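You operate a simulated robot arm through the tools that you are given. There is no shell and no other tool. Be economical: measure what you need, move in short steps, check, and stop when the job is done.

The job below is to be done with a simulated robot arm. You get a single attempt, and the scene is never put back.

JOB
Put the steel disc on the top of the steel table away on the steel work top. Fetch the purple order card and set it on the drip tray under the taps. Open the beakers cupboard door, take the blue tray and put it on the upper shelf of the beakers cupboard and shut the door again. The order is free.

Only the result counts: the job must be done as asked and must still hold three seconds after the hand-in. Knocking over, shifting, dropping, spilling or breaking anything else fails it.

ROBOT AND FRAMES
A 7-joint arm with a fingered hand on a trunk, on a base that drives. Base frame: it is fixed to the floor where the robot stands at the start and does not move with it; the origin is under the middle of the robot, x ahead of it, y to its left, z up; the surface under the hand at the start is at about z = 0.85. Units: m, rad, N and s.
Its first joint turns from -2.897 to 2.897 rad. Places, roughly: beakers cupboard door [1.5, 4.7, 0.4]; blue tray [-2, 4.25, 0.75]; drip tray under the taps (69x23 cm) [-2.3, 3.52, 0.68]; purple order card [-3, 3, 1]; steel work top [-2.8, -0.4, 0.9]; upper shelf of the beakers cupboard [1.3, 4.8, 0.4]. Payload 4 kg.
The tool frame sits at the grasp point between the pads (the TCP): z along the fingers, y along the line on which they close. The tips reach 0.03 m beyond it. Largest opening 0.104 m; the body of the gripper starts 0.035 m behind the TCP. The gripper is a hand of 4 fingers: y runs from the thumb to the fingers, the wrist lies at [-0.015, -0.113, -0.19] in the tool frame, and closing takes about 1.5 s.
Orientation is that of the tool frame in the base frame, as [roll, pitch, yaw] about the fixed x, y, z axes, in that order (R = Rz(yaw) Ry(pitch) Rx(roll)). With the fingers straight down and the wrist toward the robot, the tool's x, y and z point along [0, 1, 0], [1, 0, 0] and [0, 0, -1] of the base frame.

CONTROLS
- The arm moves only by the tool jog_arm. Its argument "series" is a list of rows, each a list of 6 numbers: the shift along the base's x, y, z in m, then the turn, a rotation vector about the base's x, y, z in rad. In form: [[tx, ty, tz, rx, ry, rz], ...]. A call has 1 to 20 rows; each row shifts and turns the commanded pose from where the row before left it. "gripper" is the closure, from 0 (fully open) to 1 (shut), set as the call begins (left out, the last holds). A row lasts 0.2 s, in which the tool goes at most 0.05 m and 0.15 rad; a call with a longer step from one row to the next is refused whole, and so is a gripper value outside its range. Where a pose cannot be reached the arm comes as near as it can. A force on the tool above 40 N (or 10 N above the force at the start of the call, whichever is more), or a blocked arm, ends the call early, and 0.2 s more pass. The fingers move at their own pace (about 0.153 m/s each) and stop on an object; they squeeze with about 29 N. The grip force told is the motor's: it shows also when the fingers shut on nothing. Time passes only in rows, and 0.2 s behind the last, so rows that do not move let the fingers close. The reply holds the time, the measured pose of the TCP, the force on the tool along the base axes, the opening and the grip force, in the units named above and with some noise, with the torque about the TCP (base axes, N m) and any sound that the robot's microphone picked up, and new pictures: "pictures" is both (left out), scene, wrist or none.
- Cameras (640 x 400 px; columns grow to the right, rows downward): "scene" is now at [0.331, 0.1715, 1.2731]; the picture's right is [-0.46, -0.89, 0.00], its down [-0.20, 0.11, -0.97] and it looks along [0.86, -0.45, -0.23] (base axes); focal length 272 px, centre (320, 200). "wrist" rides on the gripper at [0.061, -0.092, -0.13] in the tool frame; the picture's right is [-0.81, 0.28, -0.52], its down [-0.53, -0.71, 0.46] and it looks along [-0.24, 0.64, 0.72] (tool axes); focal length 275 px, centre (320, 200). There is no depth. A picture from a camera that has moved, and an enlarged one, comes with that camera's place and axes in the base frame and with its lens. The place of the scene camera against the robot may be out by one fixed shift of up to 0.025 m in any direction.
- base_move(legs): drives the robot by 1 to 6 legs, each [ahead, left, turn to the left] in m, m and rad, along the robot's own axes; the way and the turn of a leg run together, so that a leg with both is an arc; at most 1.5 m and 3.142 rad a leg. The arm and the cameras ride along, it lands a little off, and it stops where it bumps. It gives what a move gives, and a new picture of the scene camera.
- move_fingers(index, middle, ring, thumb_bend, thumb_turn): sets how far each is bent, from 0 (flat) to 1 (curled in); at 0.3 the hand is open as for a grip, at 0.7 the pads meet at the TCP. One left out holds its place. A second passes; each finger stops where it meets its share of the squeeze, and holds until it gets a number again. A gripper value or a shape takes the hand back. It gives what a move gives, with no picture; readings hold the bend of each and the force on the fingers (four entries, about 0 where the hand has none), thumb and palm. thumb_turn goes from beside the hand (0) to across from the fingers (1), as for a grip.
- hand_shape(shape): the hand has 4 fingers and takes this shape, open, in about a second: jaw (thumb against the fingers, like two jaws); tri (thumb and two fingers); tip (a fingertip pinch); poke (one finger out to press); point (the index stretched); flat (the hand flat); cup (the hand cupped); fist (a fist). The gripper value then closes the fingers along that shape, each until it touches; the sizes above hold for jaw. It gives what a move gives, with no picture.
- head_to(pan, tilt): turns the head with the scene camera to pan (to the left, within 2.496 rad either way) and tilt (down, from -0.506 to 1.204), counted from straight ahead of the robot. It gives what a move gives, and a new picture of the scene camera.
- inspect(camera, box): a new picture of the part [left, top, right, bottom] of that camera's present view, enlarged. The clock stands still meanwhile.
- job_done(): hands the job in; it is judged then, once.

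Work in short steps. Places have to be worked out from the pictures, the camera data and where the tool is seen: move nearer, look again, correct. Check each grasp and each placing, and mend what went wrong. You have 165 turns and 260 pictures in all, those below and enlarged ones among them. Open the gripper and draw the arm clear of the work before you hand the job in, unless the task says otherwise; then end with one line.

The tools are called after "Call:" by a JSON object that holds its "fn" and its "kwargs". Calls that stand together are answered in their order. jog_arm: Moves the arm, as the interface text tells. Its arguments: {"type":"object","properties":{"series":{"type":"array"},"gripper":{"type":"number"},"pictures":{"type":"string","enum":["both","scene","wrist","none"]}},"required":["series"]} The other tools are called the same way: hand_shape (shape) gives the hand a shape; move_fingers (index, middle, ring, thumb_bend, thumb_turn) moves the fingers one by one; base_move (legs) drives the base; head_to (pan, tilt) turns the head that bears the scene camera; inspect (camera, box) takes an enlarged picture of a part of a camera's view; job_done () hands the job in.

At the start:

```text
time: 0.0
eef_pos: [0.737, -0.0295, 1.0804]
tool_rot: [3.141, 0.001, 1.57]
wrist_force: [1.0, 0.1, 0.7]
torque: [-0.01, -0.02, 0.01]
width: 0.1034
grasp_force: 0.0
shape: jaw
bend: [0.3, 0.3, 0.3, 0.3, 0.98]
finger forces: [0.0, 0.1, 0.0, 0.0, 0.1, 0.0]
robot x, y, heading: [0.0019, 0.0007, 0.002]
head pan, tilt: [-0.478, 0.232]
```

scene: 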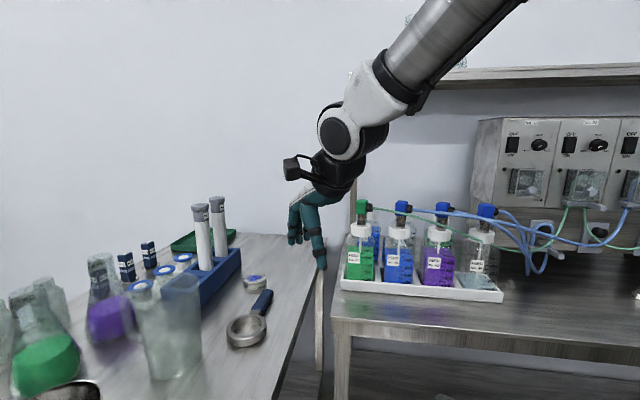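
wrist: 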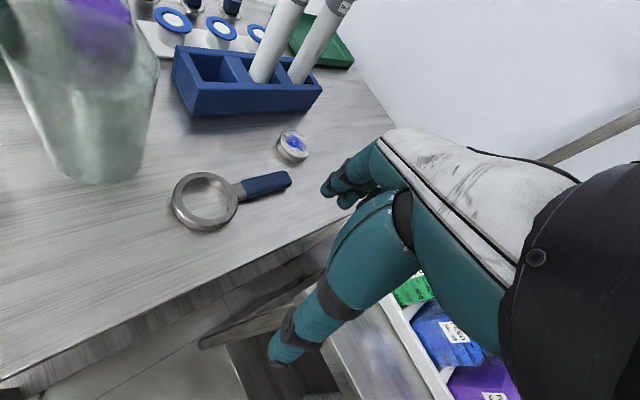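

The start view shows a table with labware ahead and left; I look around to find the steel disc and the layout.

Call:
{"fn": "head_to", "kwargs": {"pan": 0.5, "tilt": 0.4}}

Call:
{"fn": "head_to", "kwargs": {"pan": 1.9, "tilt": 0.3}}

Call:
{"fn": "head_to", "kwargs": {"pan": -1.9, "tilt": 0.3}}

Call:
{"fn": "head_to", "kwargs": {"pan": 2.49, "tilt": 0.2}}

```text
time: 1.2
eef_pos: [0.7346, -0.0305, 1.0812]
tool_rot: [3.141, 0.002, 1.572]
wrist_force: [0.4, 0.2, 0.0]
torque: [0.02, 0.02, -0.02]
width: 0.1034
grasp_force: 0.0
shape: jaw
bend: [0.3, 0.3, 0.3, 0.3, 0.98]
finger forces: [0.0, 0.0, 0.1, 0.0, 0.0, 0.0]
robot x, y, heading: [0.0012, -0.0011, -0.002]
head pan, tilt: [0.499, 0.4]
camera scene: at [0.3295, 0.2587, 1.2575], right [0.48, -0.88, 0.0], down [-0.34, -0.19, -0.92], along [0.81, 0.44, -0.39], focal length 272 px, centre (320, 200)
```

scene: 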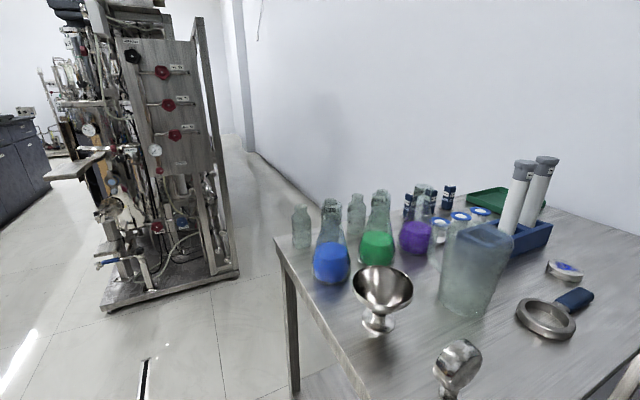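

```text
time: 2.8
eef_pos: [0.7351, -0.0298, 1.0807]
tool_rot: [3.142, 0.0, 1.57]
wrist_force: [0.1, 0.3, 0.4]
torque: [0.0, 0.0, 0.01]
width: 0.1036
grasp_force: 0.0
shape: jaw
bend: [0.3, 0.3, 0.3, 0.3, 0.98]
finger forces: [0.0, 0.0, 0.1, 0.0, 0.0, 0.0]
robot x, y, heading: [0.0042, -0.0008, -0.0]
head pan, tilt: [1.901, 0.3]
camera scene: at [0.2179, 0.3028, 1.2668], right [0.95, 0.32, 0.0], down [0.1, -0.28, -0.96], along [-0.31, 0.9, -0.3], focal length 272 px, centre (320, 200)
```

scene: 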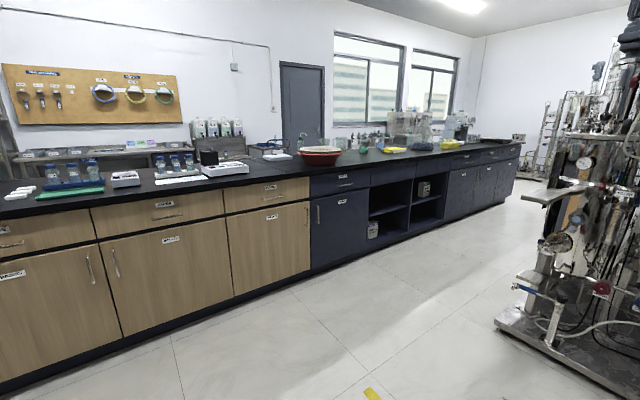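

```text
time: 5.9
eef_pos: [0.7359, -0.0294, 1.0813]
tool_rot: [3.141, 0.0, 1.57]
wrist_force: [-0.4, 0.0, -0.6]
torque: [0.02, 0.03, 0.01]
width: 0.1036
grasp_force: 0.1
shape: jaw
bend: [0.3, 0.3, 0.3, 0.3, 0.98]
finger forces: [0.1, 0.1, 0.0, 0.1, 0.0, 0.0]
robot x, y, heading: [0.0019, -0.0015, -0.002]
head pan, tilt: [-1.901, 0.3]
camera scene: at [0.2179, 0.1261, 1.2668], right [-0.95, 0.32, 0.0], down [0.1, 0.28, -0.96], along [-0.31, -0.9, -0.3], focal length 272 px, centre (320, 200)
```

scene: 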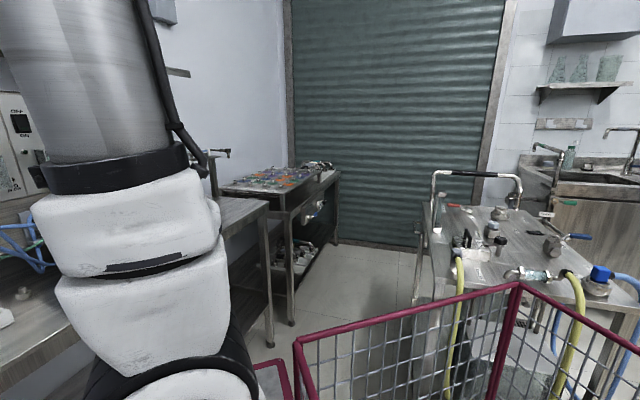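

```text
time: 9.4
eef_pos: [0.7364, -0.0299, 1.0811]
tool_rot: [3.141, 0.0, 1.57]
wrist_force: [0.5, -0.8, -0.3]
torque: [-0.03, 0.02, -0.01]
width: 0.1035
grasp_force: 0.0
shape: jaw
bend: [0.3, 0.3, 0.3, 0.3, 0.98]
finger forces: [0.0, 0.0, 0.1, 0.1, 0.1, 0.0]
robot x, y, heading: [0.0009, -0.0026, 0.0]
head pan, tilt: [2.491, 0.201]
camera scene: at [0.174, 0.2709, 1.2761], right [0.61, 0.8, 0.0], down [0.16, -0.12, -0.98], along [-0.78, 0.59, -0.2], focal length 272 px, centre (320, 200)
```

scene: 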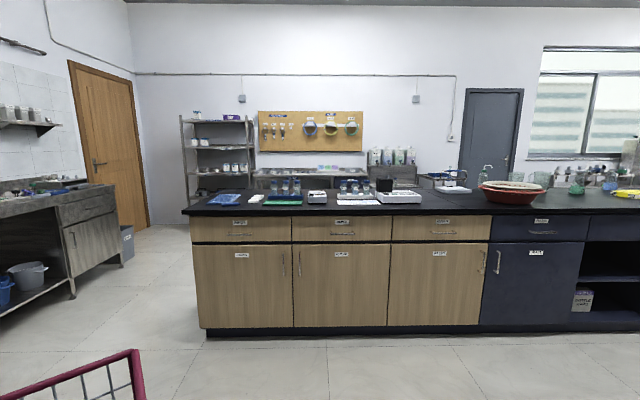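

I look closely at the table ahead for the disc.

Call:
{"fn": "head_to", "kwargs": {"pan": 0.0, "tilt": 0.6}}

Call:
{"fn": "inspect", "kwargs": {"camera": "wrist", "box": [140, 90, 380, 240]}}

```text
time: 11.7
eef_pos: [0.7358, -0.0299, 1.0821]
tool_rot: [3.141, 0.0, 1.57]
wrist_force: [0.7, 0.2, -1.4]
torque: [0.02, -0.03, -0.03]
width: 0.1039
grasp_force: 0.0
shape: jaw
bend: [0.3, 0.3, 0.3, 0.3, 0.98]
finger forces: [0.0, 0.0, 0.0, 0.1, 0.0, 0.0]
robot x, y, heading: [0.0018, 0.0015, 0.001]
head pan, tilt: [0.0, 0.6]
camera scene: at [0.3365, 0.2145, 1.2393], right [0.0, -1.0, 0.0], down [-0.56, 0.0, -0.83], along [0.83, 0.0, -0.56], focal length 272 px, centre (320, 200)
```

scene: 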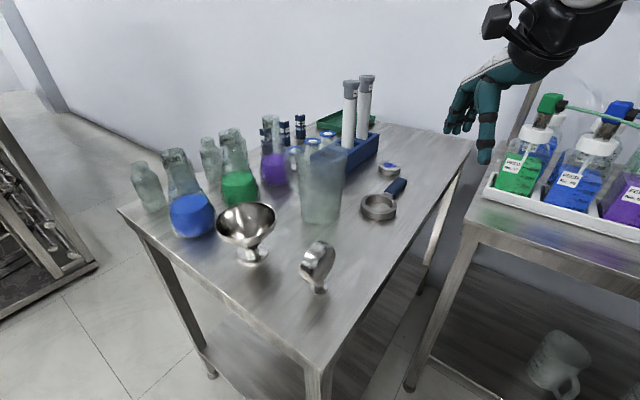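

```text
2.67 times, centred on (260, 165) of wrist
camera zoom: at [0.6437, 0.0308, 1.2118], right [0.28, -0.81, 0.52], down [-0.71, -0.53, -0.46], along [0.64, -0.24, -0.72], focal length 734 px, centre (480, 293)
```

zoom: 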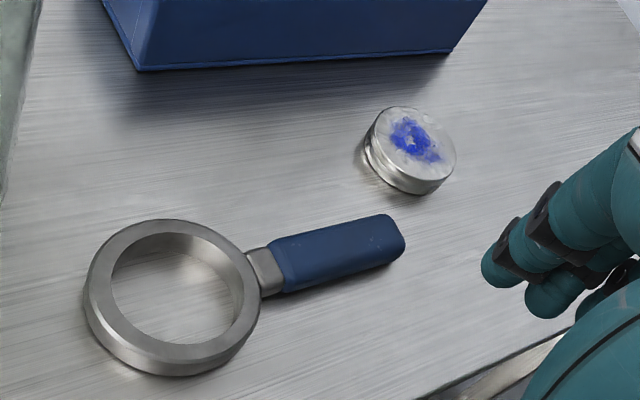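

The steel disc (blue smudge on its face) sits at about (1.02, 0.00), between the blue rack and the ring's handle. I edge the base forward and turn the hand so the jaws close parallel to the rack.

Call:
{"fn": "base_move", "kwargs": {"legs": [[0.1, -0.02, 0]]}}

Call:
{"fn": "jog_arm", "kwargs": {"series": [[0.02, 0, 0, 0, 0, -0.12], [0.02, 0, 0, 0, 0, -0.12], [0.02, 0.0, 0, 0, 0, -0.12], [0.02, 0.01, 0, 0, 0, -0.13], [0.02, 0.02, 0, 0, 0, -0.13], [0, 0, 0, 0, 0, 0]]}}

```text
time: 12.9
eef_pos: [0.8395, -0.0494, 1.0805]
tool_rot: [-3.142, -0.001, 1.573]
wrist_force: [0.2, 0.8, -0.2]
torque: [0.02, -0.01, -0.06]
width: 0.1037
grasp_force: 0.2
shape: jaw
bend: [0.3, 0.3, 0.3, 0.3, 0.98]
finger forces: [0.0, 0.0, 0.1, 0.1, 0.0, 0.0]
robot x, y, heading: [0.0992, -0.022, 0.003]
head pan, tilt: [0.0, 0.6]
camera scene: at [0.4387, 0.1948, 1.2393], right [0.0, -1.0, 0.0], down [-0.57, 0.0, -0.82], along [0.82, 0.0, -0.57], focal length 272 px, centre (320, 200)
```

scene: 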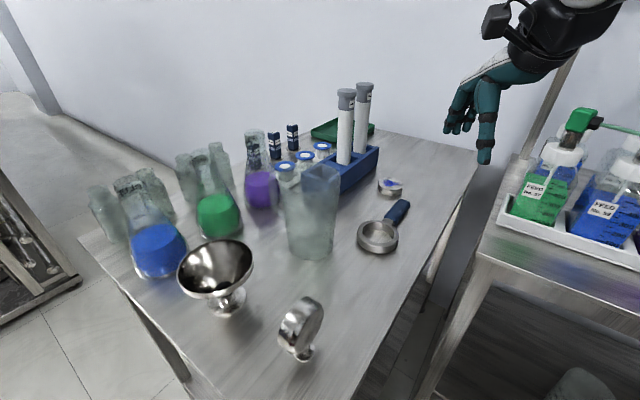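

```text
time: 14.3
eef_pos: [0.9398, -0.0202, 1.0819]
tool_rot: [-3.141, 0.0, 0.948]
wrist_force: [-1.4, -0.1, 0.3]
torque: [-0.02, 0.01, -0.01]
width: 0.104
grasp_force: 0.0
shape: jaw
bend: [0.3, 0.3, 0.3, 0.3, 0.98]
finger forces: [0.0, 0.0, 0.1, 0.0, 0.0, 0.0]
robot x, y, heading: [0.1042, -0.0198, 0.002]
head pan, tilt: [0.0, 0.6]
camera scene: at [0.4386, 0.1948, 1.2393], right [0.0, -1.0, 0.0], down [-0.56, 0.0, -0.83], along [0.83, 0.0, -0.56], focal length 272 px, centre (320, 200)
camera wrist: at [0.9, 0.0824, 1.2117], right [-0.25, -0.82, 0.52], down [-0.89, -0.02, -0.46], along [0.38, -0.57, -0.72], focal length 275 px, centre (320, 200)
```

scene: 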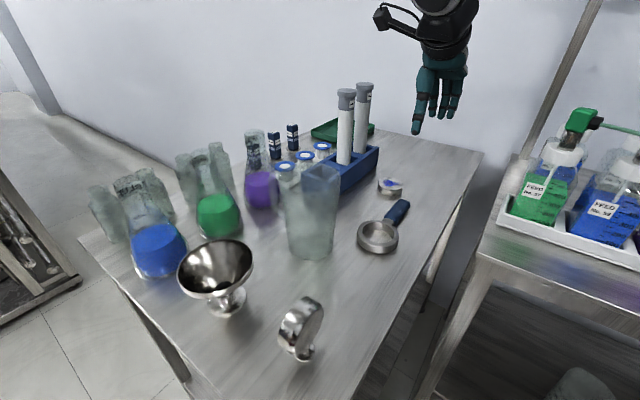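
wrist: 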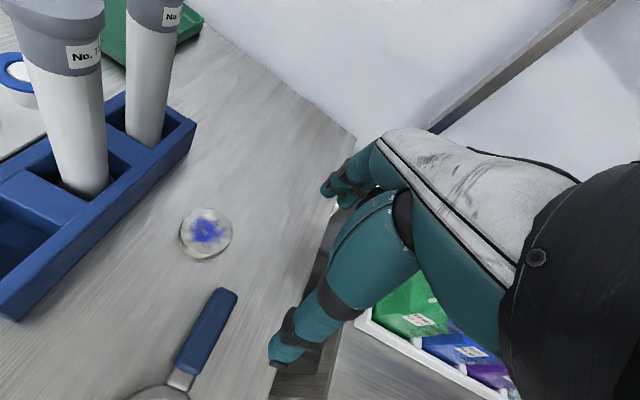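

Disc fixes at about (1.026, 0.0) from the wrist view, agreeing with the earlier one. I move above it and go part way down.

Call:
{"fn": "jog_arm", "kwargs": {"series": [[0.043, 0.01, 0, 0, 0, 0], [0.043, 0.01, 0, 0, 0, 0], [0, 0, -0.04, 0, 0, 0], [0, 0, -0.04, 0, 0, 0], [0, 0, -0.04, 0, 0, 0], [0, 0, 0, 0, 0, 0]]}}

```text
time: 15.7
eef_pos: [1.0275, 0.0036, 0.9558]
tool_rot: [-3.141, 0.0, 0.953]
wrist_force: [0.8, 0.3, 0.5]
torque: [0.02, -0.01, 0.01]
width: 0.1034
grasp_force: 0.0
shape: jaw
bend: [0.3, 0.3, 0.3, 0.3, 0.98]
finger forces: [0.0, 0.0, 0.0, 0.0, 0.1, 0.1]
robot x, y, heading: [0.1024, -0.0216, 0.002]
head pan, tilt: [0.0, 0.6]
camera scene: at [0.4387, 0.1948, 1.2393], right [0.0, -1.0, 0.0], down [-0.57, 0.0, -0.83], along [0.83, 0.0, -0.57], focal length 272 px, centre (320, 200)
camera wrist: at [0.9874, 0.1049, 1.0871], right [-0.25, -0.82, 0.52], down [-0.89, -0.02, -0.46], along [0.38, -0.57, -0.72], focal length 275 px, centre (320, 200)
```

scene: 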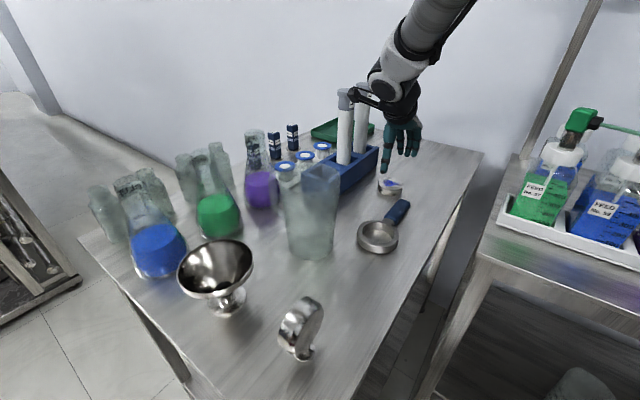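
wrist: 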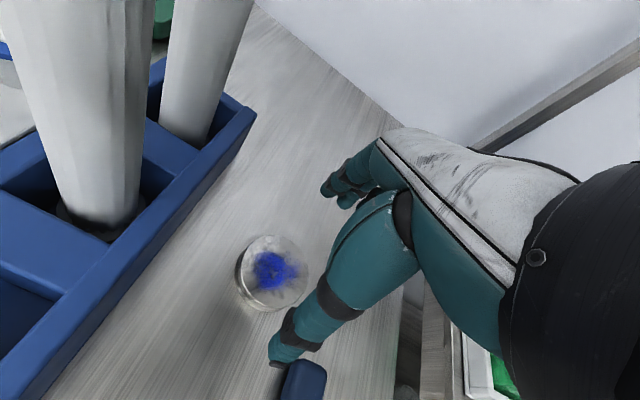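

Disc centre is (1.03, 0.006), the thumb clears the handle tip and the wrist camera clears the tubes. I go down to grip height in small steps.

Call:
{"fn": "jog_arm", "kwargs": {"series": [[0.003, 0.003, -0.02, 0, 0, 0], [0, 0, -0.02, 0, 0, 0], [0, 0, -0.02, 0, 0, 0], [0, 0, -0.009, 0, 0, 0], [0, 0, 0, 0, 0, 0]]}}

```text
time: 16.9
eef_pos: [1.0295, 0.0045, 0.8893]
tool_rot: [-3.141, 0.001, 0.952]
wrist_force: [0.0, 0.5, -0.2]
torque: [-0.02, 0.0, 0.0]
width: 0.1039
grasp_force: 0.0
shape: jaw
bend: [0.3, 0.3, 0.3, 0.3, 0.98]
finger forces: [0.0, 0.0, 0.1, 0.1, 0.0, 0.0]
robot x, y, heading: [0.0983, -0.0184, 0.005]
head pan, tilt: [0.0, 0.6]
camera scene: at [0.4387, 0.1948, 1.2393], right [0.0, -1.0, 0.0], down [-0.57, 0.0, -0.82], along [0.82, 0.0, -0.57], focal length 272 px, centre (320, 200)
camera wrist: at [0.9893, 0.1068, 1.0204], right [-0.25, -0.82, 0.52], down [-0.89, -0.02, -0.46], along [0.38, -0.57, -0.72], focal length 275 px, centre (320, 200)
```

scene: 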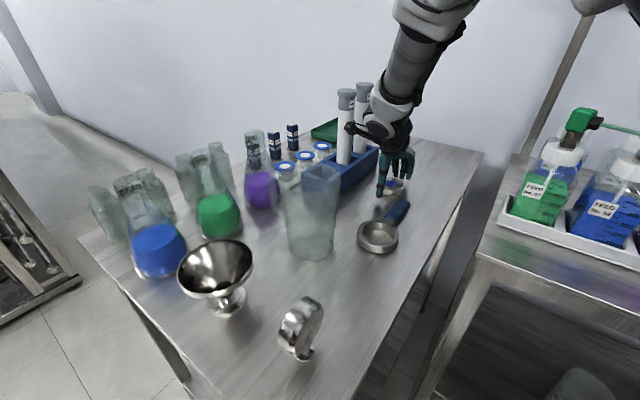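
wrist: 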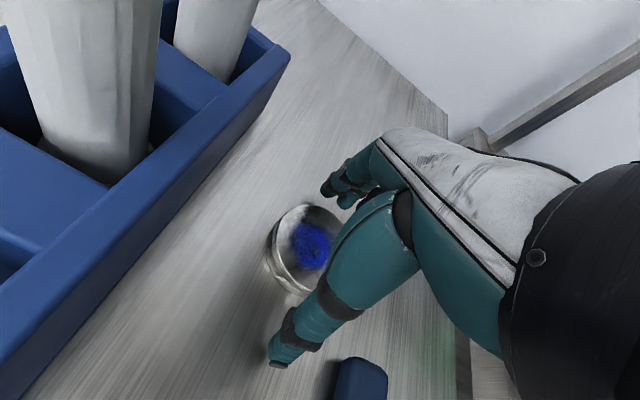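

The disc lies between thumb and fingers, a few millimetres to the rack side. I shift slightly, lower 5 mm and close.

Call:
{"fn": "jog_arm", "kwargs": {"series": [[0.002, 0.006, -0.005, 0, 0, 0], [0, 0, 0, 0, 0, 0]], "pictures": "none"}}

Call:
{"fn": "jog_arm", "kwargs": {"series": [[0, 0, 0, 0, 0, 0], [0, 0, 0, 0, 0, 0], [0, 0, 0, 0, 0, 0], [0, 0, 0, 0, 0, 0], [0, 0, 0, 0, 0, 0], [0, 0, 0, 0, 0, 0], [0, 0, 0, 0, 0, 0], [0, 0, 0, 0, 0, 0]], "gripper": 1, "pictures": "wrist"}}

```text
time: 17.5
eef_pos: [1.0305, 0.0102, 0.8865]
tool_rot: [-3.14, 0.0, 0.952]
wrist_force: [-0.7, 0.5, 0.1]
torque: [-0.03, -0.02, 0.02]
width: 0.104
grasp_force: 0.1
shape: jaw
bend: [0.3, 0.3, 0.3, 0.3, 0.98]
finger forces: [0.1, 0.0, 0.0, 0.1, 0.0, 0.0]
robot x, y, heading: [0.1024, -0.0202, -0.001]
head pan, tilt: [0.0, 0.6]
```

```text
time: 19.3
eef_pos: [1.031, 0.0114, 0.8868]
tool_rot: [3.141, -0.003, 0.951]
wrist_force: [-0.1, 0.2, -0.8]
torque: [0.0, -0.01, 0.01]
width: 0.0555
grasp_force: 29.4
shape: jaw
bend: [0.28, 0.36, 0.36, 0.73, 1.0]
finger forces: [13.5, 7.9, 3.8, 0.0, 24.6, 0.1]
robot x, y, heading: [0.1031, -0.0203, 0.004]
head pan, tilt: [0.0, 0.6]
camera wrist: at [0.9911, 0.1132, 1.016], right [-0.25, -0.82, 0.52], down [-0.89, -0.02, -0.46], along [0.38, -0.57, -0.72], focal length 275 px, centre (320, 200)
```

wrist: 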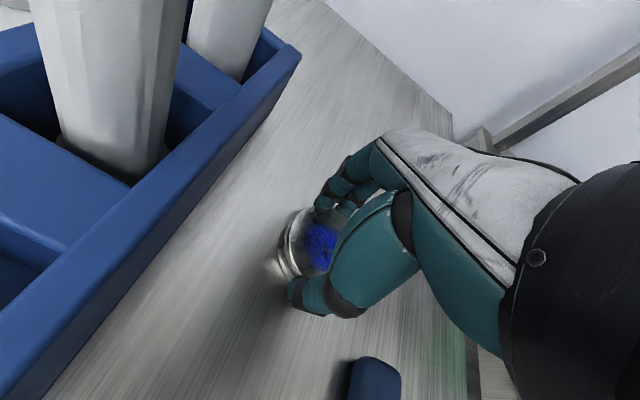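

Grip is firm at 55 mm. I lift straight up and then move back toward the robot.

Call:
{"fn": "jog_arm", "kwargs": {"series": [[0, 0, 0.02, 0, 0, 0], [0, 0, 0.03, 0, 0, 0], [0, 0, 0.04, 0, 0, 0], [0, 0, 0.04, 0, 0, 0], [0, 0, 0.04, 0, 0, 0], [0, 0, 0.04, 0, 0, 0], [-0.02, -0.02, 0.03, 0, 0, 0.1], [-0.03, -0.02, 0.0, 0, 0, 0.13], [-0.03, -0.02, 0.0, 0, 0, 0.13], [-0.03, -0.02, 0.0, 0, 0, 0.13], [-0.03, 0, 0, 0, 0, 0.13], [-0.03, 0, 0, 0, 0, 0], [-0.03, 0, 0, 0, 0, 0], [0, 0, 0, 0, 0, 0]]}}

Call:
{"fn": "head_to", "kwargs": {"pan": -2.3, "tilt": 0.4}}

```text
time: 22.3
eef_pos: [0.8281, -0.0704, 1.1286]
tool_rot: [3.142, -0.001, 1.572]
wrist_force: [0.6, 0.8, -2.4]
torque: [0.01, 0.02, -0.01]
width: 0.0555
grasp_force: 29.1
shape: jaw
bend: [0.28, 0.36, 0.37, 0.73, 1.0]
finger forces: [13.7, 8.0, 4.0, 0.0, 24.8, 0.1]
robot x, y, heading: [0.1041, -0.0182, 0.003]
head pan, tilt: [0.0, 0.6]
camera scene: at [0.4388, 0.1948, 1.2392], right [0.0, -1.0, 0.0], down [-0.57, 0.0, -0.82], along [0.82, 0.0, -0.57], focal length 272 px, centre (320, 200)
camera wrist: at [0.7367, -0.0095, 1.2593], right [0.28, -0.81, 0.52], down [-0.71, -0.53, -0.46], along [0.64, -0.24, -0.72], focal length 275 px, centre (320, 200)
```

scene: 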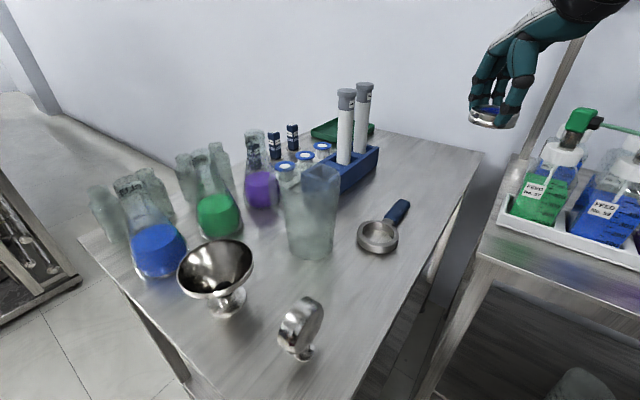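
wrist: 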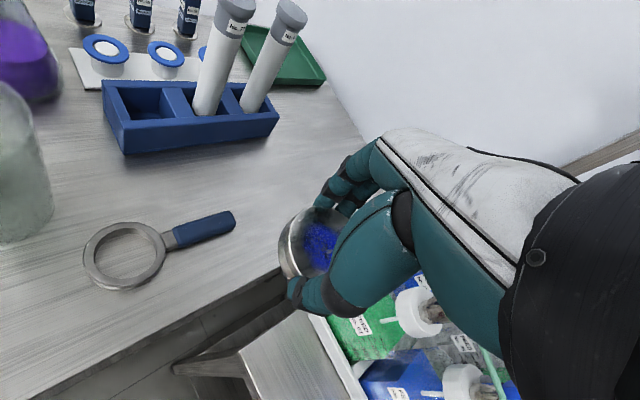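

```text
time: 24.4
eef_pos: [0.8289, -0.0702, 1.1289]
tool_rot: [-3.141, -0.001, 1.57]
wrist_force: [0.2, -0.5, -2.0]
torque: [0.02, -0.01, 0.01]
width: 0.0553
grasp_force: 29.6
shape: jaw
bend: [0.28, 0.36, 0.37, 0.73, 1.0]
finger forces: [13.6, 8.0, 4.0, 0.0, 24.7, 0.0]
robot x, y, heading: [0.1012, -0.02, -0.001]
head pan, tilt: [-2.3, 0.4]
camera scene: at [0.2887, 0.1255, 1.2575], right [-0.75, 0.67, 0.0], down [0.26, 0.29, -0.92], along [-0.61, -0.69, -0.39], focal length 272 px, centre (320, 200)
```

scene: 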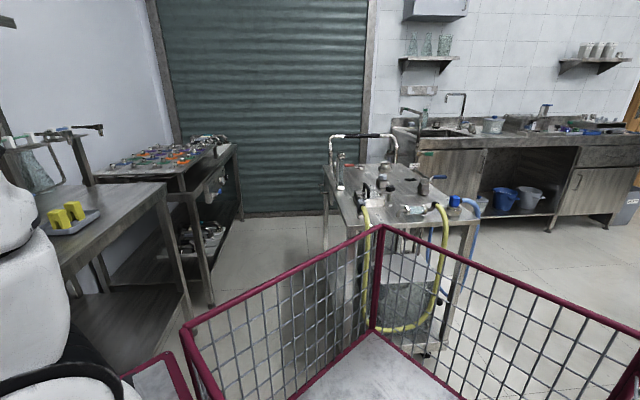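

The red frame moves with the robot, so it is the robot's own basket. In room terms the black bench front and the sink bench (steel work top) are perpendicular, with a clear aisle past the hose cart. I raise the arm and reverse away from the table.

Call:
{"fn": "jog_arm", "kwargs": {"series": [[-0.01, 0, 0.04, 0, 0, 0], [-0.01, 0, 0.04, 0, 0, 0], [-0.01, 0, 0.04, 0, 0, 0], [0, 0, 0, 0, 0, 0]], "pictures": "none"}}

Call:
{"fn": "base_move", "kwargs": {"legs": [[-0.85, 0.85, 0]]}}

```text
time: 25.4
eef_pos: [0.7999, -0.0702, 1.2477]
tool_rot: [-3.141, 0.001, 1.573]
wrist_force: [0.9, -0.1, -2.0]
torque: [0.04, 0.04, 0.02]
width: 0.0553
grasp_force: 28.8
shape: jaw
bend: [0.28, 0.36, 0.37, 0.73, 1.0]
finger forces: [13.7, 8.1, 3.9, 0.0, 24.6, 0.0]
robot x, y, heading: [0.1093, -0.0222, 0.002]
head pan, tilt: [-2.3, 0.4]
```

```text
time: 31.6
eef_pos: [-0.0308, 0.7651, 1.2475]
tool_rot: [-3.14, 0.001, 1.575]
wrist_force: [0.1, -0.3, -1.8]
torque: [0.02, -0.01, -0.01]
width: 0.0551
grasp_force: 29.6
shape: jaw
bend: [0.28, 0.36, 0.37, 0.73, 1.0]
finger forces: [13.8, 8.0, 4.1, 0.0, 24.5, 0.1]
robot x, y, heading: [-0.7296, 0.8144, 0.001]
head pan, tilt: [-2.3, 0.4]
stopped in leg 1: the robot was blocked; the commanded pose is now the measured one
camera scene: at [-0.5423, 0.9592, 1.2575], right [-0.75, 0.66, 0.0], down [0.26, 0.29, -0.92], along [-0.61, -0.69, -0.39], focal length 272 px, centre (320, 200)
```

scene: 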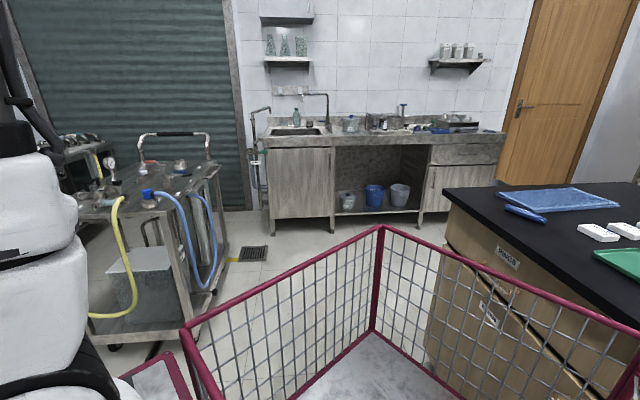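

The basket corner touched the bench, so the basket is bigger than I thought (about 0.5 m behind, 0.4 m to each side). I back off from the bench and then turn right to face the sink bench.

Call:
{"fn": "base_move", "kwargs": {"legs": [[0.24, -0.06, 0], [0, 0, -1.1], [0, 0, -1.13]]}}

Call:
{"fn": "head_to", "kwargs": {"pan": 0.0, "tilt": 0.3}}

Call:
{"fn": "head_to", "kwargs": {"pan": -0.9, "tilt": 0.3}}

```text
time: 39.0
eef_pos: [-0.945, 0.2248, 1.2467]
tool_rot: [-3.141, 0.0, -0.643]
wrist_force: [0.4, -0.1, -3.3]
torque: [-0.02, -0.04, 0.0]
width: 0.0547
grasp_force: 29.0
shape: jaw
bend: [0.28, 0.36, 0.37, 0.74, 1.0]
finger forces: [13.7, 7.8, 4.1, 0.0, 24.0, 0.0]
robot x, y, heading: [-0.4866, 0.7529, -2.218]
head pan, tilt: [-2.3, 0.4]
camera scene: at [-0.4805, 0.5456, 1.2575], right [0.98, 0.2, 0.0], down [0.08, -0.38, -0.92], along [-0.18, 0.9, -0.39], focal length 272 px, centre (320, 200)
```

scene: 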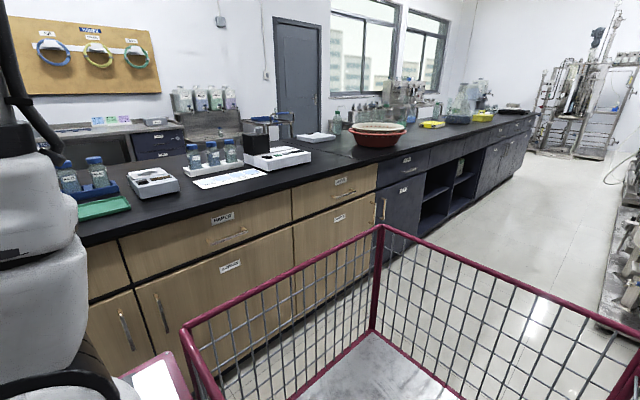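

```text
time: 41.1
eef_pos: [-0.9459, 0.2258, 1.2468]
tool_rot: [-3.141, -0.001, -0.643]
wrist_force: [0.3, -0.1, -2.1]
torque: [0.0, -0.05, 0.03]
width: 0.0547
grasp_force: 28.9
shape: jaw
bend: [0.28, 0.36, 0.37, 0.74, 1.0]
finger forces: [13.8, 7.8, 4.1, 0.1, 23.9, 0.1]
robot x, y, heading: [-0.4859, 0.7535, -2.217]
head pan, tilt: [0.0, 0.3]
camera scene: at [-0.5183, 0.3801, 1.2667], right [-0.8, 0.6, 0.0], down [0.18, 0.24, -0.96], along [-0.57, -0.76, -0.3], focal length 272 px, centre (320, 200)
```

scene: 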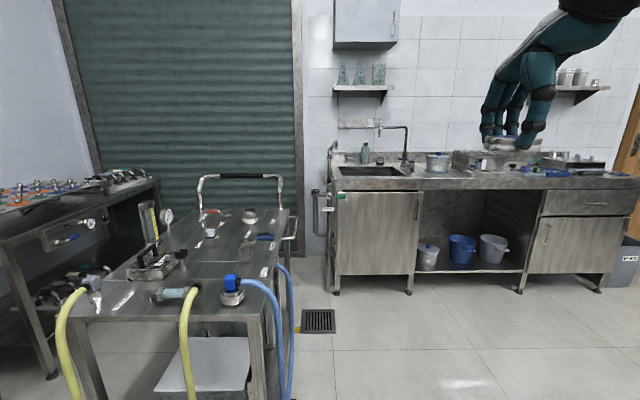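

```text
time: 42.3
eef_pos: [-0.9459, 0.225, 1.2463]
tool_rot: [-3.142, 0.0, -0.642]
wrist_force: [0.6, 0.3, -2.7]
torque: [0.0, -0.04, 0.0]
width: 0.0546
grasp_force: 28.8
shape: jaw
bend: [0.28, 0.36, 0.37, 0.74, 1.0]
finger forces: [13.7, 7.8, 4.1, 0.1, 24.0, 0.0]
robot x, y, heading: [-0.4878, 0.7511, -2.219]
head pan, tilt: [-0.901, 0.3]
camera scene: at [-0.5556, 0.4522, 1.2667], right [-0.03, 1.0, 0.0], down [0.3, 0.01, -0.96], along [-0.95, -0.03, -0.3], focal length 272 px, centre (320, 200)
```

scene: 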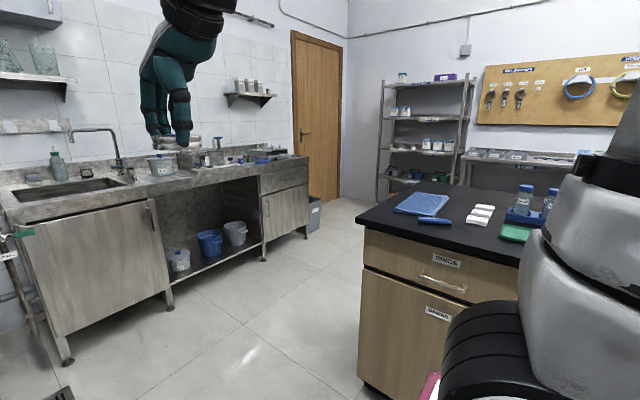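

The way is clear: I slide right away from the cart and drive ahead toward the sink bench, then look at the work top.

Call:
{"fn": "base_move", "kwargs": {"legs": [[0, -0.24, -0.01], [0.85, 0, 0], [0.1, -0.5, 0]]}}

Call:
{"fn": "head_to", "kwargs": {"pan": -0.3, "tilt": 0.45}}

```text
time: 49.8
eef_pos: [-1.9215, -0.1693, 1.2398]
tool_rot: [3.14, -0.035, -0.724]
wrist_force: [1.0, -1.3, -2.5]
torque: [0.06, 0.02, -0.01]
width: 0.0544
grasp_force: 28.4
shape: jaw
bend: [0.28, 0.37, 0.37, 0.74, 1.0]
finger forces: [14.3, 8.3, 5.0, 0.0, 25.8, 0.1]
robot x, y, heading: [-1.3929, 0.2939, -2.293]
head pan, tilt: [-0.901, 0.3]
stopped in leg 3: the robot was blocked; the commanded pose is now the measured one
camera scene: at [-1.4797, -0.0072, 1.2672], right [0.05, 1.0, 0.01], down [0.29, -0.01, -0.96], along [-0.96, 0.05, -0.29], focal length 272 px, centre (320, 200)
```

scene: 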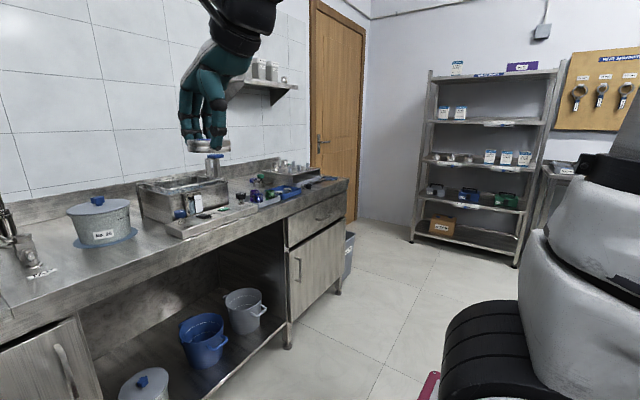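

```text
time: 50.8
eef_pos: [-1.9151, -0.1755, 1.2433]
tool_rot: [3.138, -0.028, -0.719]
wrist_force: [0.0, 0.7, -2.5]
torque: [0.04, -0.03, 0.01]
width: 0.0545
grasp_force: 28.9
shape: jaw
bend: [0.28, 0.37, 0.37, 0.74, 1.0]
finger forces: [14.2, 8.4, 5.0, 0.0, 25.9, 0.0]
robot x, y, heading: [-1.3908, 0.2938, -2.291]
head pan, tilt: [-0.3, 0.45]
camera scene: at [-1.4638, -0.0594, 1.2529], right [-0.52, 0.85, 0.01], down [0.37, 0.23, -0.9], along [-0.77, -0.47, -0.43], focal length 272 px, centre (320, 200)
```

scene: 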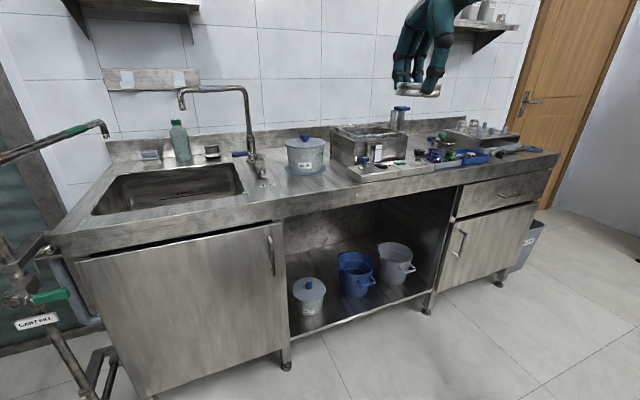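

The basket rubbed the black bench end and stopped; I slip left off it, drive ahead and re-square. A clear spot on the work top lies in front of the lidded pot, about (-2.14, -0.55).

Call:
{"fn": "base_move", "kwargs": {"legs": [[0.02, 0.06, 0.0], [0.27, 0.0, 0.06]]}}

Call:
{"fn": "head_to", "kwargs": {"pan": -0.1, "tilt": 0.65}}

```text
time: 53.2
eef_pos: [-2.0295, -0.4662, 1.2421]
tool_rot: [3.139, -0.03, -0.653]
wrist_force: [-0.4, 0.6, -3.2]
torque: [0.01, -0.04, 0.0]
width: 0.0544
grasp_force: 29.2
shape: jaw
bend: [0.28, 0.37, 0.37, 0.74, 1.0]
finger forces: [14.2, 8.3, 5.0, 0.0, 25.7, 0.0]
robot x, y, heading: [-1.5381, 0.0403, -2.222]
head pan, tilt: [-0.3, 0.45]
camera scene: at [-1.5925, -0.3157, 1.2528], right [-0.58, 0.82, 0.0], down [0.36, 0.25, -0.9], along [-0.74, -0.52, -0.44], focal length 272 px, centre (320, 200)
```

scene: 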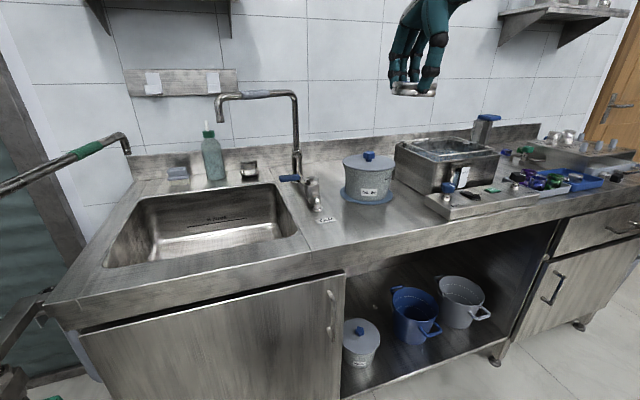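

```text
time: 54.0
eef_pos: [-2.0295, -0.4662, 1.2429]
tool_rot: [3.138, -0.03, -0.655]
wrist_force: [0.3, -0.7, -2.7]
torque: [0.02, -0.03, -0.02]
width: 0.0545
grasp_force: 28.6
shape: jaw
bend: [0.28, 0.37, 0.37, 0.74, 1.0]
finger forces: [14.2, 8.3, 4.8, 0.0, 25.7, 0.0]
robot x, y, heading: [-1.5398, 0.0354, -2.221]
head pan, tilt: [-0.099, 0.649]
camera scene: at [-1.5769, -0.3258, 1.235], right [-0.73, 0.69, 0.0], down [0.41, 0.44, -0.8], along [-0.55, -0.58, -0.6], focal length 272 px, centre (320, 200)
```

scene: 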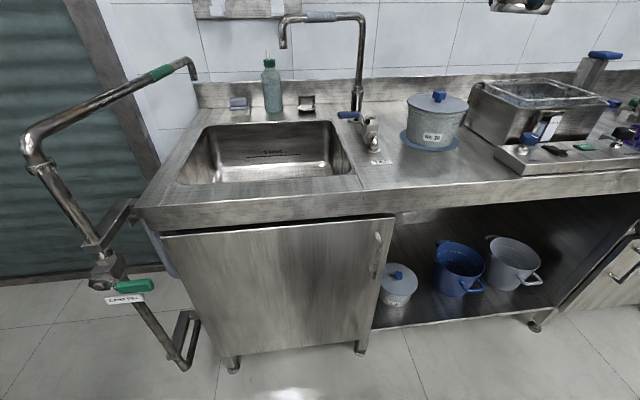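

The strip in front of the pot centres at about (-2.20, -0.575). I move over it, level the tool and come down part way.

Call:
{"fn": "jog_arm", "kwargs": {"series": [[-0.035, -0.025, 0, 0.018, 0.024, 0], [-0.04, -0.025, 0, 0, 0, 0], [-0.04, -0.025, 0, 0, 0, 0], [-0.04, -0.025, 0, 0, 0, 0], [-0.015, -0.01, -0.03, 0, 0, 0], [0, 0, -0.04, 0, 0, 0], [0, 0, -0.04, 0, 0, 0], [0, 0, -0.04, 0, 0, 0], [0, 0, -0.04, 0, 0, 0], [0, 0, -0.04, 0, 0, 0], [0, 0, -0.03, 0, 0, 0], [0, 0, 0, 0, 0, 0]]}}

```text
time: 56.6
eef_pos: [-2.2008, -0.5768, 0.9808]
tool_rot: [3.138, 0.0, -0.654]
wrist_force: [0.0, -0.2, -2.0]
torque: [-0.01, -0.01, 0.01]
width: 0.0543
grasp_force: 29.3
shape: jaw
bend: [0.28, 0.37, 0.37, 0.74, 1.0]
finger forces: [13.7, 8.2, 5.2, 0.0, 25.0, 0.0]
robot x, y, heading: [-1.5384, 0.0359, -2.227]
head pan, tilt: [-0.099, 0.649]
camera scene: at [-1.5769, -0.3258, 1.235], right [-0.73, 0.69, 0.0], down [0.41, 0.44, -0.8], along [-0.55, -0.58, -0.6], focal length 272 px, centre (320, 200)
camera wrist: at [-2.097, -0.5416, 1.1124], right [-0.81, 0.28, 0.52], down [0.01, 0.89, -0.46], along [-0.59, -0.37, -0.72], focal length 275 px, centre (320, 200)
```

scene: 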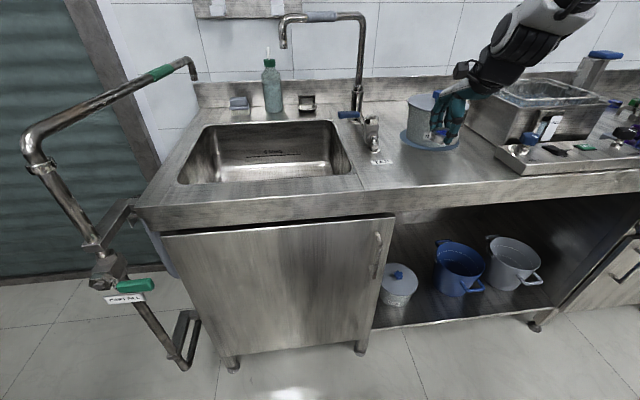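
wrist: 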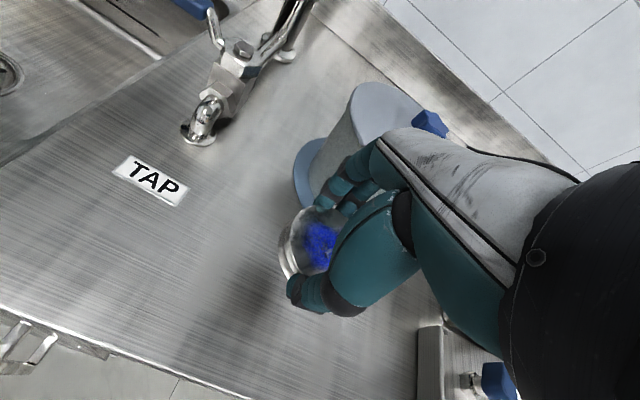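

The spot is clear: mat edge about 0.10 m beyond, front edge 0.08 m this side. I shift 1 cm back and lower slowly until touch.

Call:
{"fn": "jog_arm", "kwargs": {"series": [[0.006, 0.008, -0.01, 0, 0, 0], [0, 0, -0.01, 0, 0, 0], [0, 0, -0.01, 0, 0, 0], [0, 0, -0.005, 0, 0, 0], [0, 0, -0.005, 0, 0, 0], [0, 0, -0.005, 0, 0, 0], [0, 0, -0.005, 0, 0, 0], [0, 0, -0.005, 0, 0, 0], [0, 0, -0.005, 0, 0, 0], [0, 0, -0.005, 0, 0, 0], [0, 0, -0.005, 0, 0, 0], [0, 0, -0.005, 0, 0, 0]], "pictures": "wrist"}}

```text
time: 59.2
eef_pos: [-2.1963, -0.5696, 0.913]
tool_rot: [3.124, 0.002, -0.654]
wrist_force: [4.1, 2.7, 19.4]
torque: [0.12, -0.08, 0.0]
width: 0.0548
grasp_force: 29.0
shape: jaw
bend: [0.28, 0.37, 0.37, 0.74, 1.0]
finger forces: [14.1, 7.6, 4.5, 0.0, 29.3, 0.1]
robot x, y, heading: [-1.5386, 0.0367, -2.227]
head pan, tilt: [-0.099, 0.649]
stopped in row 12: the force on the tool passed its limit at 42 N (the readings are from after the stop); the commanded pose is now the measured one
camera wrist: at [-2.091, -0.5328, 1.0422], right [-0.8, 0.28, 0.52], down [0.01, 0.88, -0.47], along [-0.6, -0.37, -0.71], focal length 275 px, centre (320, 200)
```

wrist: 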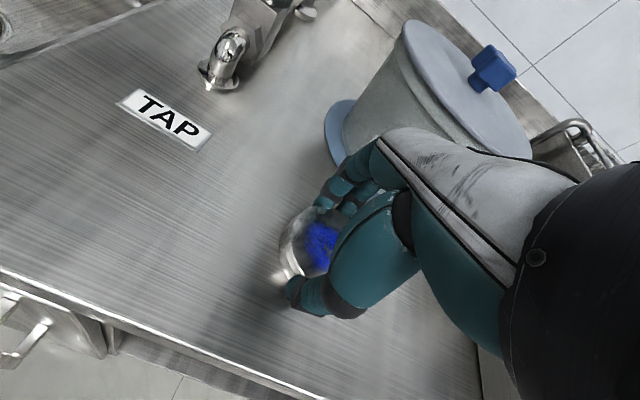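

Contact at z 0.913. I ease off 2 mm and open partway.

Call:
{"fn": "jog_arm", "kwargs": {"series": [[0, 0, 0.002, 0, 0, 0], [0, 0, 0, 0, 0, 0]], "pictures": "none"}}

Call:
{"fn": "jog_arm", "kwargs": {"series": [[0, 0, 0, 0, 0, 0], [0, 0, 0, 0, 0, 0], [0, 0, 0, 0, 0, 0], [0, 0, 0, 0, 0, 0], [0, 0, 0, 0, 0, 0]], "gripper": 0.2, "pictures": "wrist"}}

```text
time: 59.8
eef_pos: [-2.1952, -0.5687, 0.9131]
tool_rot: [3.128, 0.004, -0.656]
wrist_force: [-1.5, 1.2, 12.1]
torque: [-0.02, 0.08, -0.02]
width: 0.0553
grasp_force: 29.3
shape: jaw
bend: [0.28, 0.37, 0.37, 0.74, 1.0]
finger forces: [14.8, 8.5, 5.5, 0.0, 26.2, 0.0]
robot x, y, heading: [-1.5368, 0.0354, -2.224]
head pan, tilt: [-0.099, 0.649]
```

```text
time: 61.0
eef_pos: [-2.1962, -0.5698, 0.9141]
tool_rot: [3.127, 0.0, -0.656]
wrist_force: [0.0, 0.0, 0.6]
torque: [0.04, 0.01, 0.03]
width: 0.0829
grasp_force: 0.0
shape: jaw
bend: [0.27, 0.34, 0.32, 0.5, 0.99]
finger forces: [0.0, 0.0, 0.0, 0.1, 0.0, 0.1]
robot x, y, heading: [-1.5414, 0.0329, -2.23]
head pan, tilt: [-0.099, 0.649]
camera wrist: at [-2.0908, -0.5331, 1.0425], right [-0.8, 0.28, 0.52], down [0.01, 0.89, -0.46], along [-0.59, -0.37, -0.72], focal length 275 px, centre (320, 200)
```

wrist: 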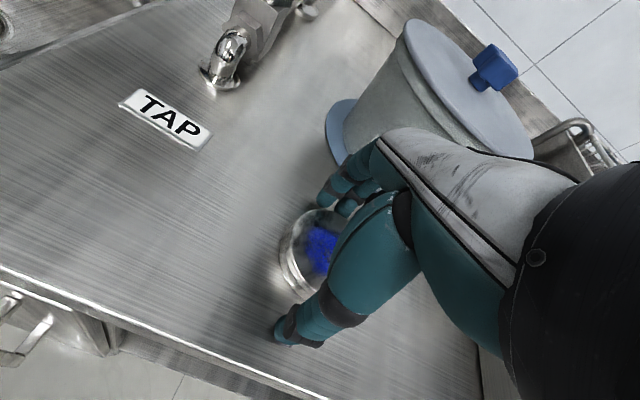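

The disc is released and standing. I lift straight up.

Call:
{"fn": "jog_arm", "kwargs": {"series": [[0, 0, 0.01, 0, 0, 0], [0, 0, 0.02, 0, 0, 0], [0, 0, 0.04, 0, 0, 0], [0, 0, 0.05, 0, 0, 0], [0, 0, 0.05, 0, 0, 0], [0, 0, 0.05, 0, 0, 0], [0, 0, 0.05, 0, 0, 0], [0, 0, 0.05, 0, 0, 0], [0.04, 0.03, 0, 0, 0, 0], [0.04, 0.03, 0, 0, 0, 0], [0.04, 0.03, 0, 0, 0, 0], [0, 0, 0, 0, 0, 0]], "gripper": 0}}

```text
time: 63.6
eef_pos: [-2.0778, -0.4785, 1.2328]
tool_rot: [3.129, 0.001, -0.655]
wrist_force: [-0.5, -0.4, -0.1]
torque: [0.01, -0.05, 0.0]
width: 0.1037
grasp_force: 0.1
shape: jaw
bend: [0.3, 0.3, 0.3, 0.3, 0.98]
finger forces: [0.1, 0.1, 0.0, 0.1, 0.1, 0.2]
robot x, y, heading: [-1.5404, 0.0342, -2.227]
head pan, tilt: [-0.099, 0.649]
camera scene: at [-1.5769, -0.3258, 1.235], right [-0.73, 0.69, 0.0], down [0.41, 0.44, -0.8], along [-0.55, -0.58, -0.6], focal length 272 px, centre (320, 200)
camera wrist: at [-1.9721, -0.4427, 1.362], right [-0.81, 0.28, 0.52], down [0.01, 0.89, -0.46], along [-0.59, -0.37, -0.72], focal length 275 px, centre (320, 200)
```

scene: 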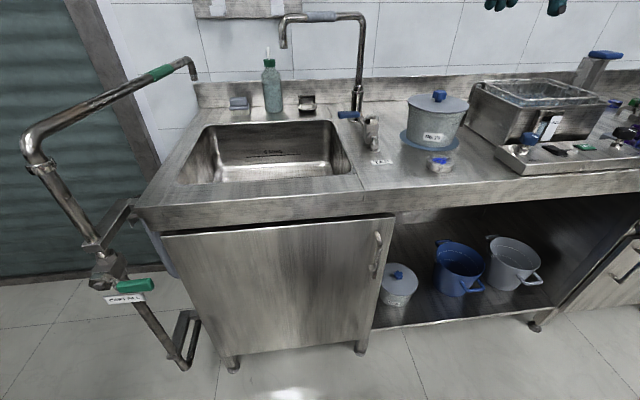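
wrist: 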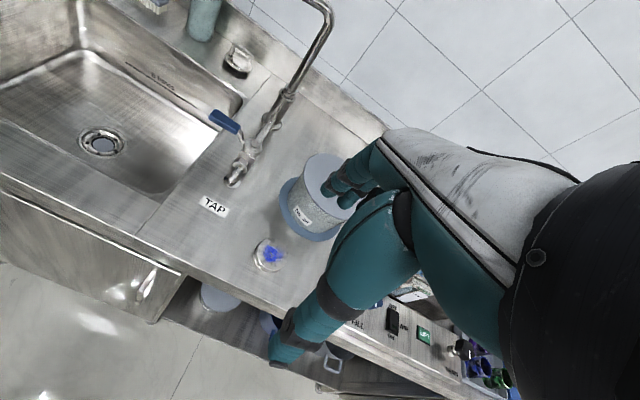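

The disc stands clear on the work top. Next I swing the arm to the robot's right so I can strafe through the aisle past the end of the black bench.

Call:
{"fn": "jog_arm", "kwargs": {"series": [[-0.0326, 0.0366, 0, 0, 0, -0.066], [-0.0302, 0.0387, 0, 0, 0, -0.066], [-0.0275, 0.0406, 0, 0, 0, -0.066], [-0.0248, 0.0423, 0, 0, 0, -0.066], [-0.022, 0.0438, 0, 0, 0, -0.066], [-0.019, 0.0452, 0, 0, 0, -0.066], [-0.016, 0.0463, 0, 0, 0, -0.066], [-0.0129, 0.0473, 0, 0, 0, -0.066], [-0.0098, 0.048, 0, 0, 0, -0.066], [-0.0066, 0.0486, 0, 0, 0, -0.066], [-0.0034, 0.0489, 0, 0, 0, -0.066], [-0.0001, 0.049, 0, 0, 0, -0.066], [0.0031, 0.0489, 0, 0, 0, -0.066], [0.0063, 0.0486, 0, 0, 0, -0.066], [0.0095, 0.0481, 0, 0, 0, -0.066], [0.0127, 0.0474, 0, 0, 0, -0.066], [0.0158, 0.0464, 0, 0, 0, -0.066], [0.0188, 0.0453, 0, 0, 0, -0.066], [0.0217, 0.0439, 0, 0, 0, -0.066], [0.0246, 0.0424, 0, 0, 0, -0.066]], "pictures": "none"}}

Call:
{"fn": "head_to", "kwargs": {"pan": -1.3, "tilt": 0.35}}

```text
time: 67.8
eef_pos: [-2.1669, 0.426, 1.2342]
tool_rot: [3.128, 0.002, -1.972]
wrist_force: [0.7, -0.5, -0.3]
torque: [0.05, -0.03, -0.01]
width: 0.104
grasp_force: 0.1
shape: jaw
bend: [0.3, 0.3, 0.3, 0.3, 0.98]
finger forces: [0.0, 0.0, 0.0, 0.0, 0.1, 0.1]
robot x, y, heading: [-1.5391, 0.0339, -2.226]
head pan, tilt: [-0.099, 0.649]
```

```text
time: 69.2
eef_pos: [-2.1676, 0.4266, 1.2348]
tool_rot: [3.127, 0.003, -1.974]
wrist_force: [-0.1, 0.7, 1.5]
torque: [0.02, 0.03, 0.01]
width: 0.1037
grasp_force: 0.0
shape: jaw
bend: [0.3, 0.3, 0.3, 0.3, 0.98]
finger forces: [0.0, 0.0, 0.1, 0.0, 0.1, 0.0]
robot x, y, heading: [-1.5369, 0.0333, -2.229]
head pan, tilt: [-1.3, 0.351]
camera scene: at [-1.6037, -0.2275, 1.262], right [0.37, 0.93, 0.0], down [0.32, -0.13, -0.94], along [-0.87, 0.35, -0.34], focal length 272 px, centre (320, 200)
```

scene: 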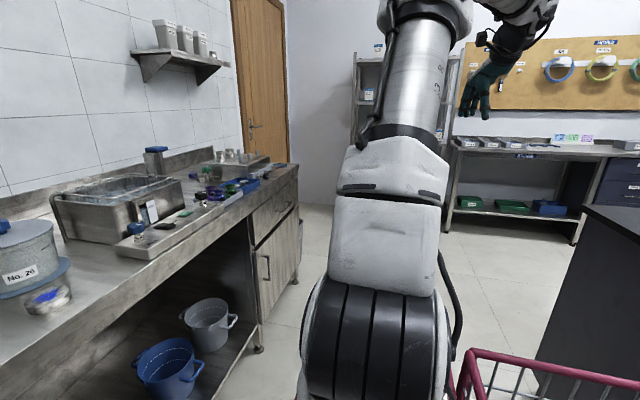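

The aisle is clear. I move ahead slightly to clear the bench end, then strafe right into the back aisle.

Call:
{"fn": "base_move", "kwargs": {"legs": [[0.17, 0, 0], [0, -1.4, 0], [0, -0.2, 0]]}}

Call:
{"fn": "head_to", "kwargs": {"pan": -2.2, "tilt": 0.3}}

```text
time: 78.5
eef_pos: [-3.5588, 1.262, 1.2337]
tool_rot: [3.126, 0.002, -1.966]
wrist_force: [0.2, -0.6, 0.7]
torque: [-0.01, 0.01, -0.03]
width: 0.1037
grasp_force: 0.2
shape: jaw
bend: [0.3, 0.3, 0.3, 0.3, 0.98]
finger forces: [0.0, 0.0, 0.0, 0.1, 0.0, 0.1]
robot x, y, heading: [-2.9255, 0.8776, -2.215]
head pan, tilt: [-1.3, 0.351]
camera scene: at [-2.9907, 0.6132, 1.2621], right [0.37, 0.93, 0.0], down [0.32, -0.13, -0.94], along [-0.87, 0.35, -0.34], focal length 272 px, centre (320, 200)
```

scene: 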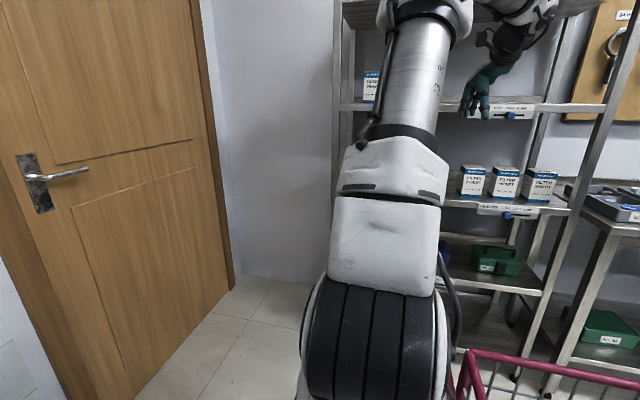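

```text
time: 79.7
eef_pos: [-3.5593, 1.2627, 1.235]
tool_rot: [3.127, 0.002, -1.969]
wrist_force: [0.2, 0.5, -0.2]
torque: [0.01, -0.03, 0.0]
width: 0.1037
grasp_force: 0.0
shape: jaw
bend: [0.3, 0.3, 0.3, 0.3, 0.98]
finger forces: [0.1, 0.0, 0.0, 0.1, 0.0, 0.1]
robot x, y, heading: [-2.9246, 0.8789, -2.219]
head pan, tilt: [-2.201, 0.3]
camera scene: at [-2.9312, 0.6683, 1.2668], right [0.96, 0.29, 0.0], down [0.09, -0.28, -0.96], along [-0.28, 0.91, -0.3], focal length 272 px, centre (320, 200)
```

scene: 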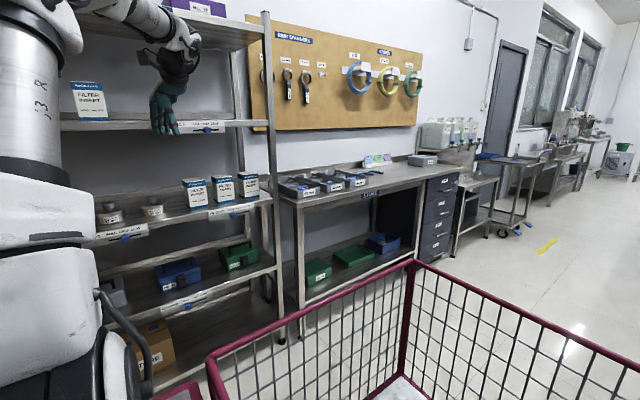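

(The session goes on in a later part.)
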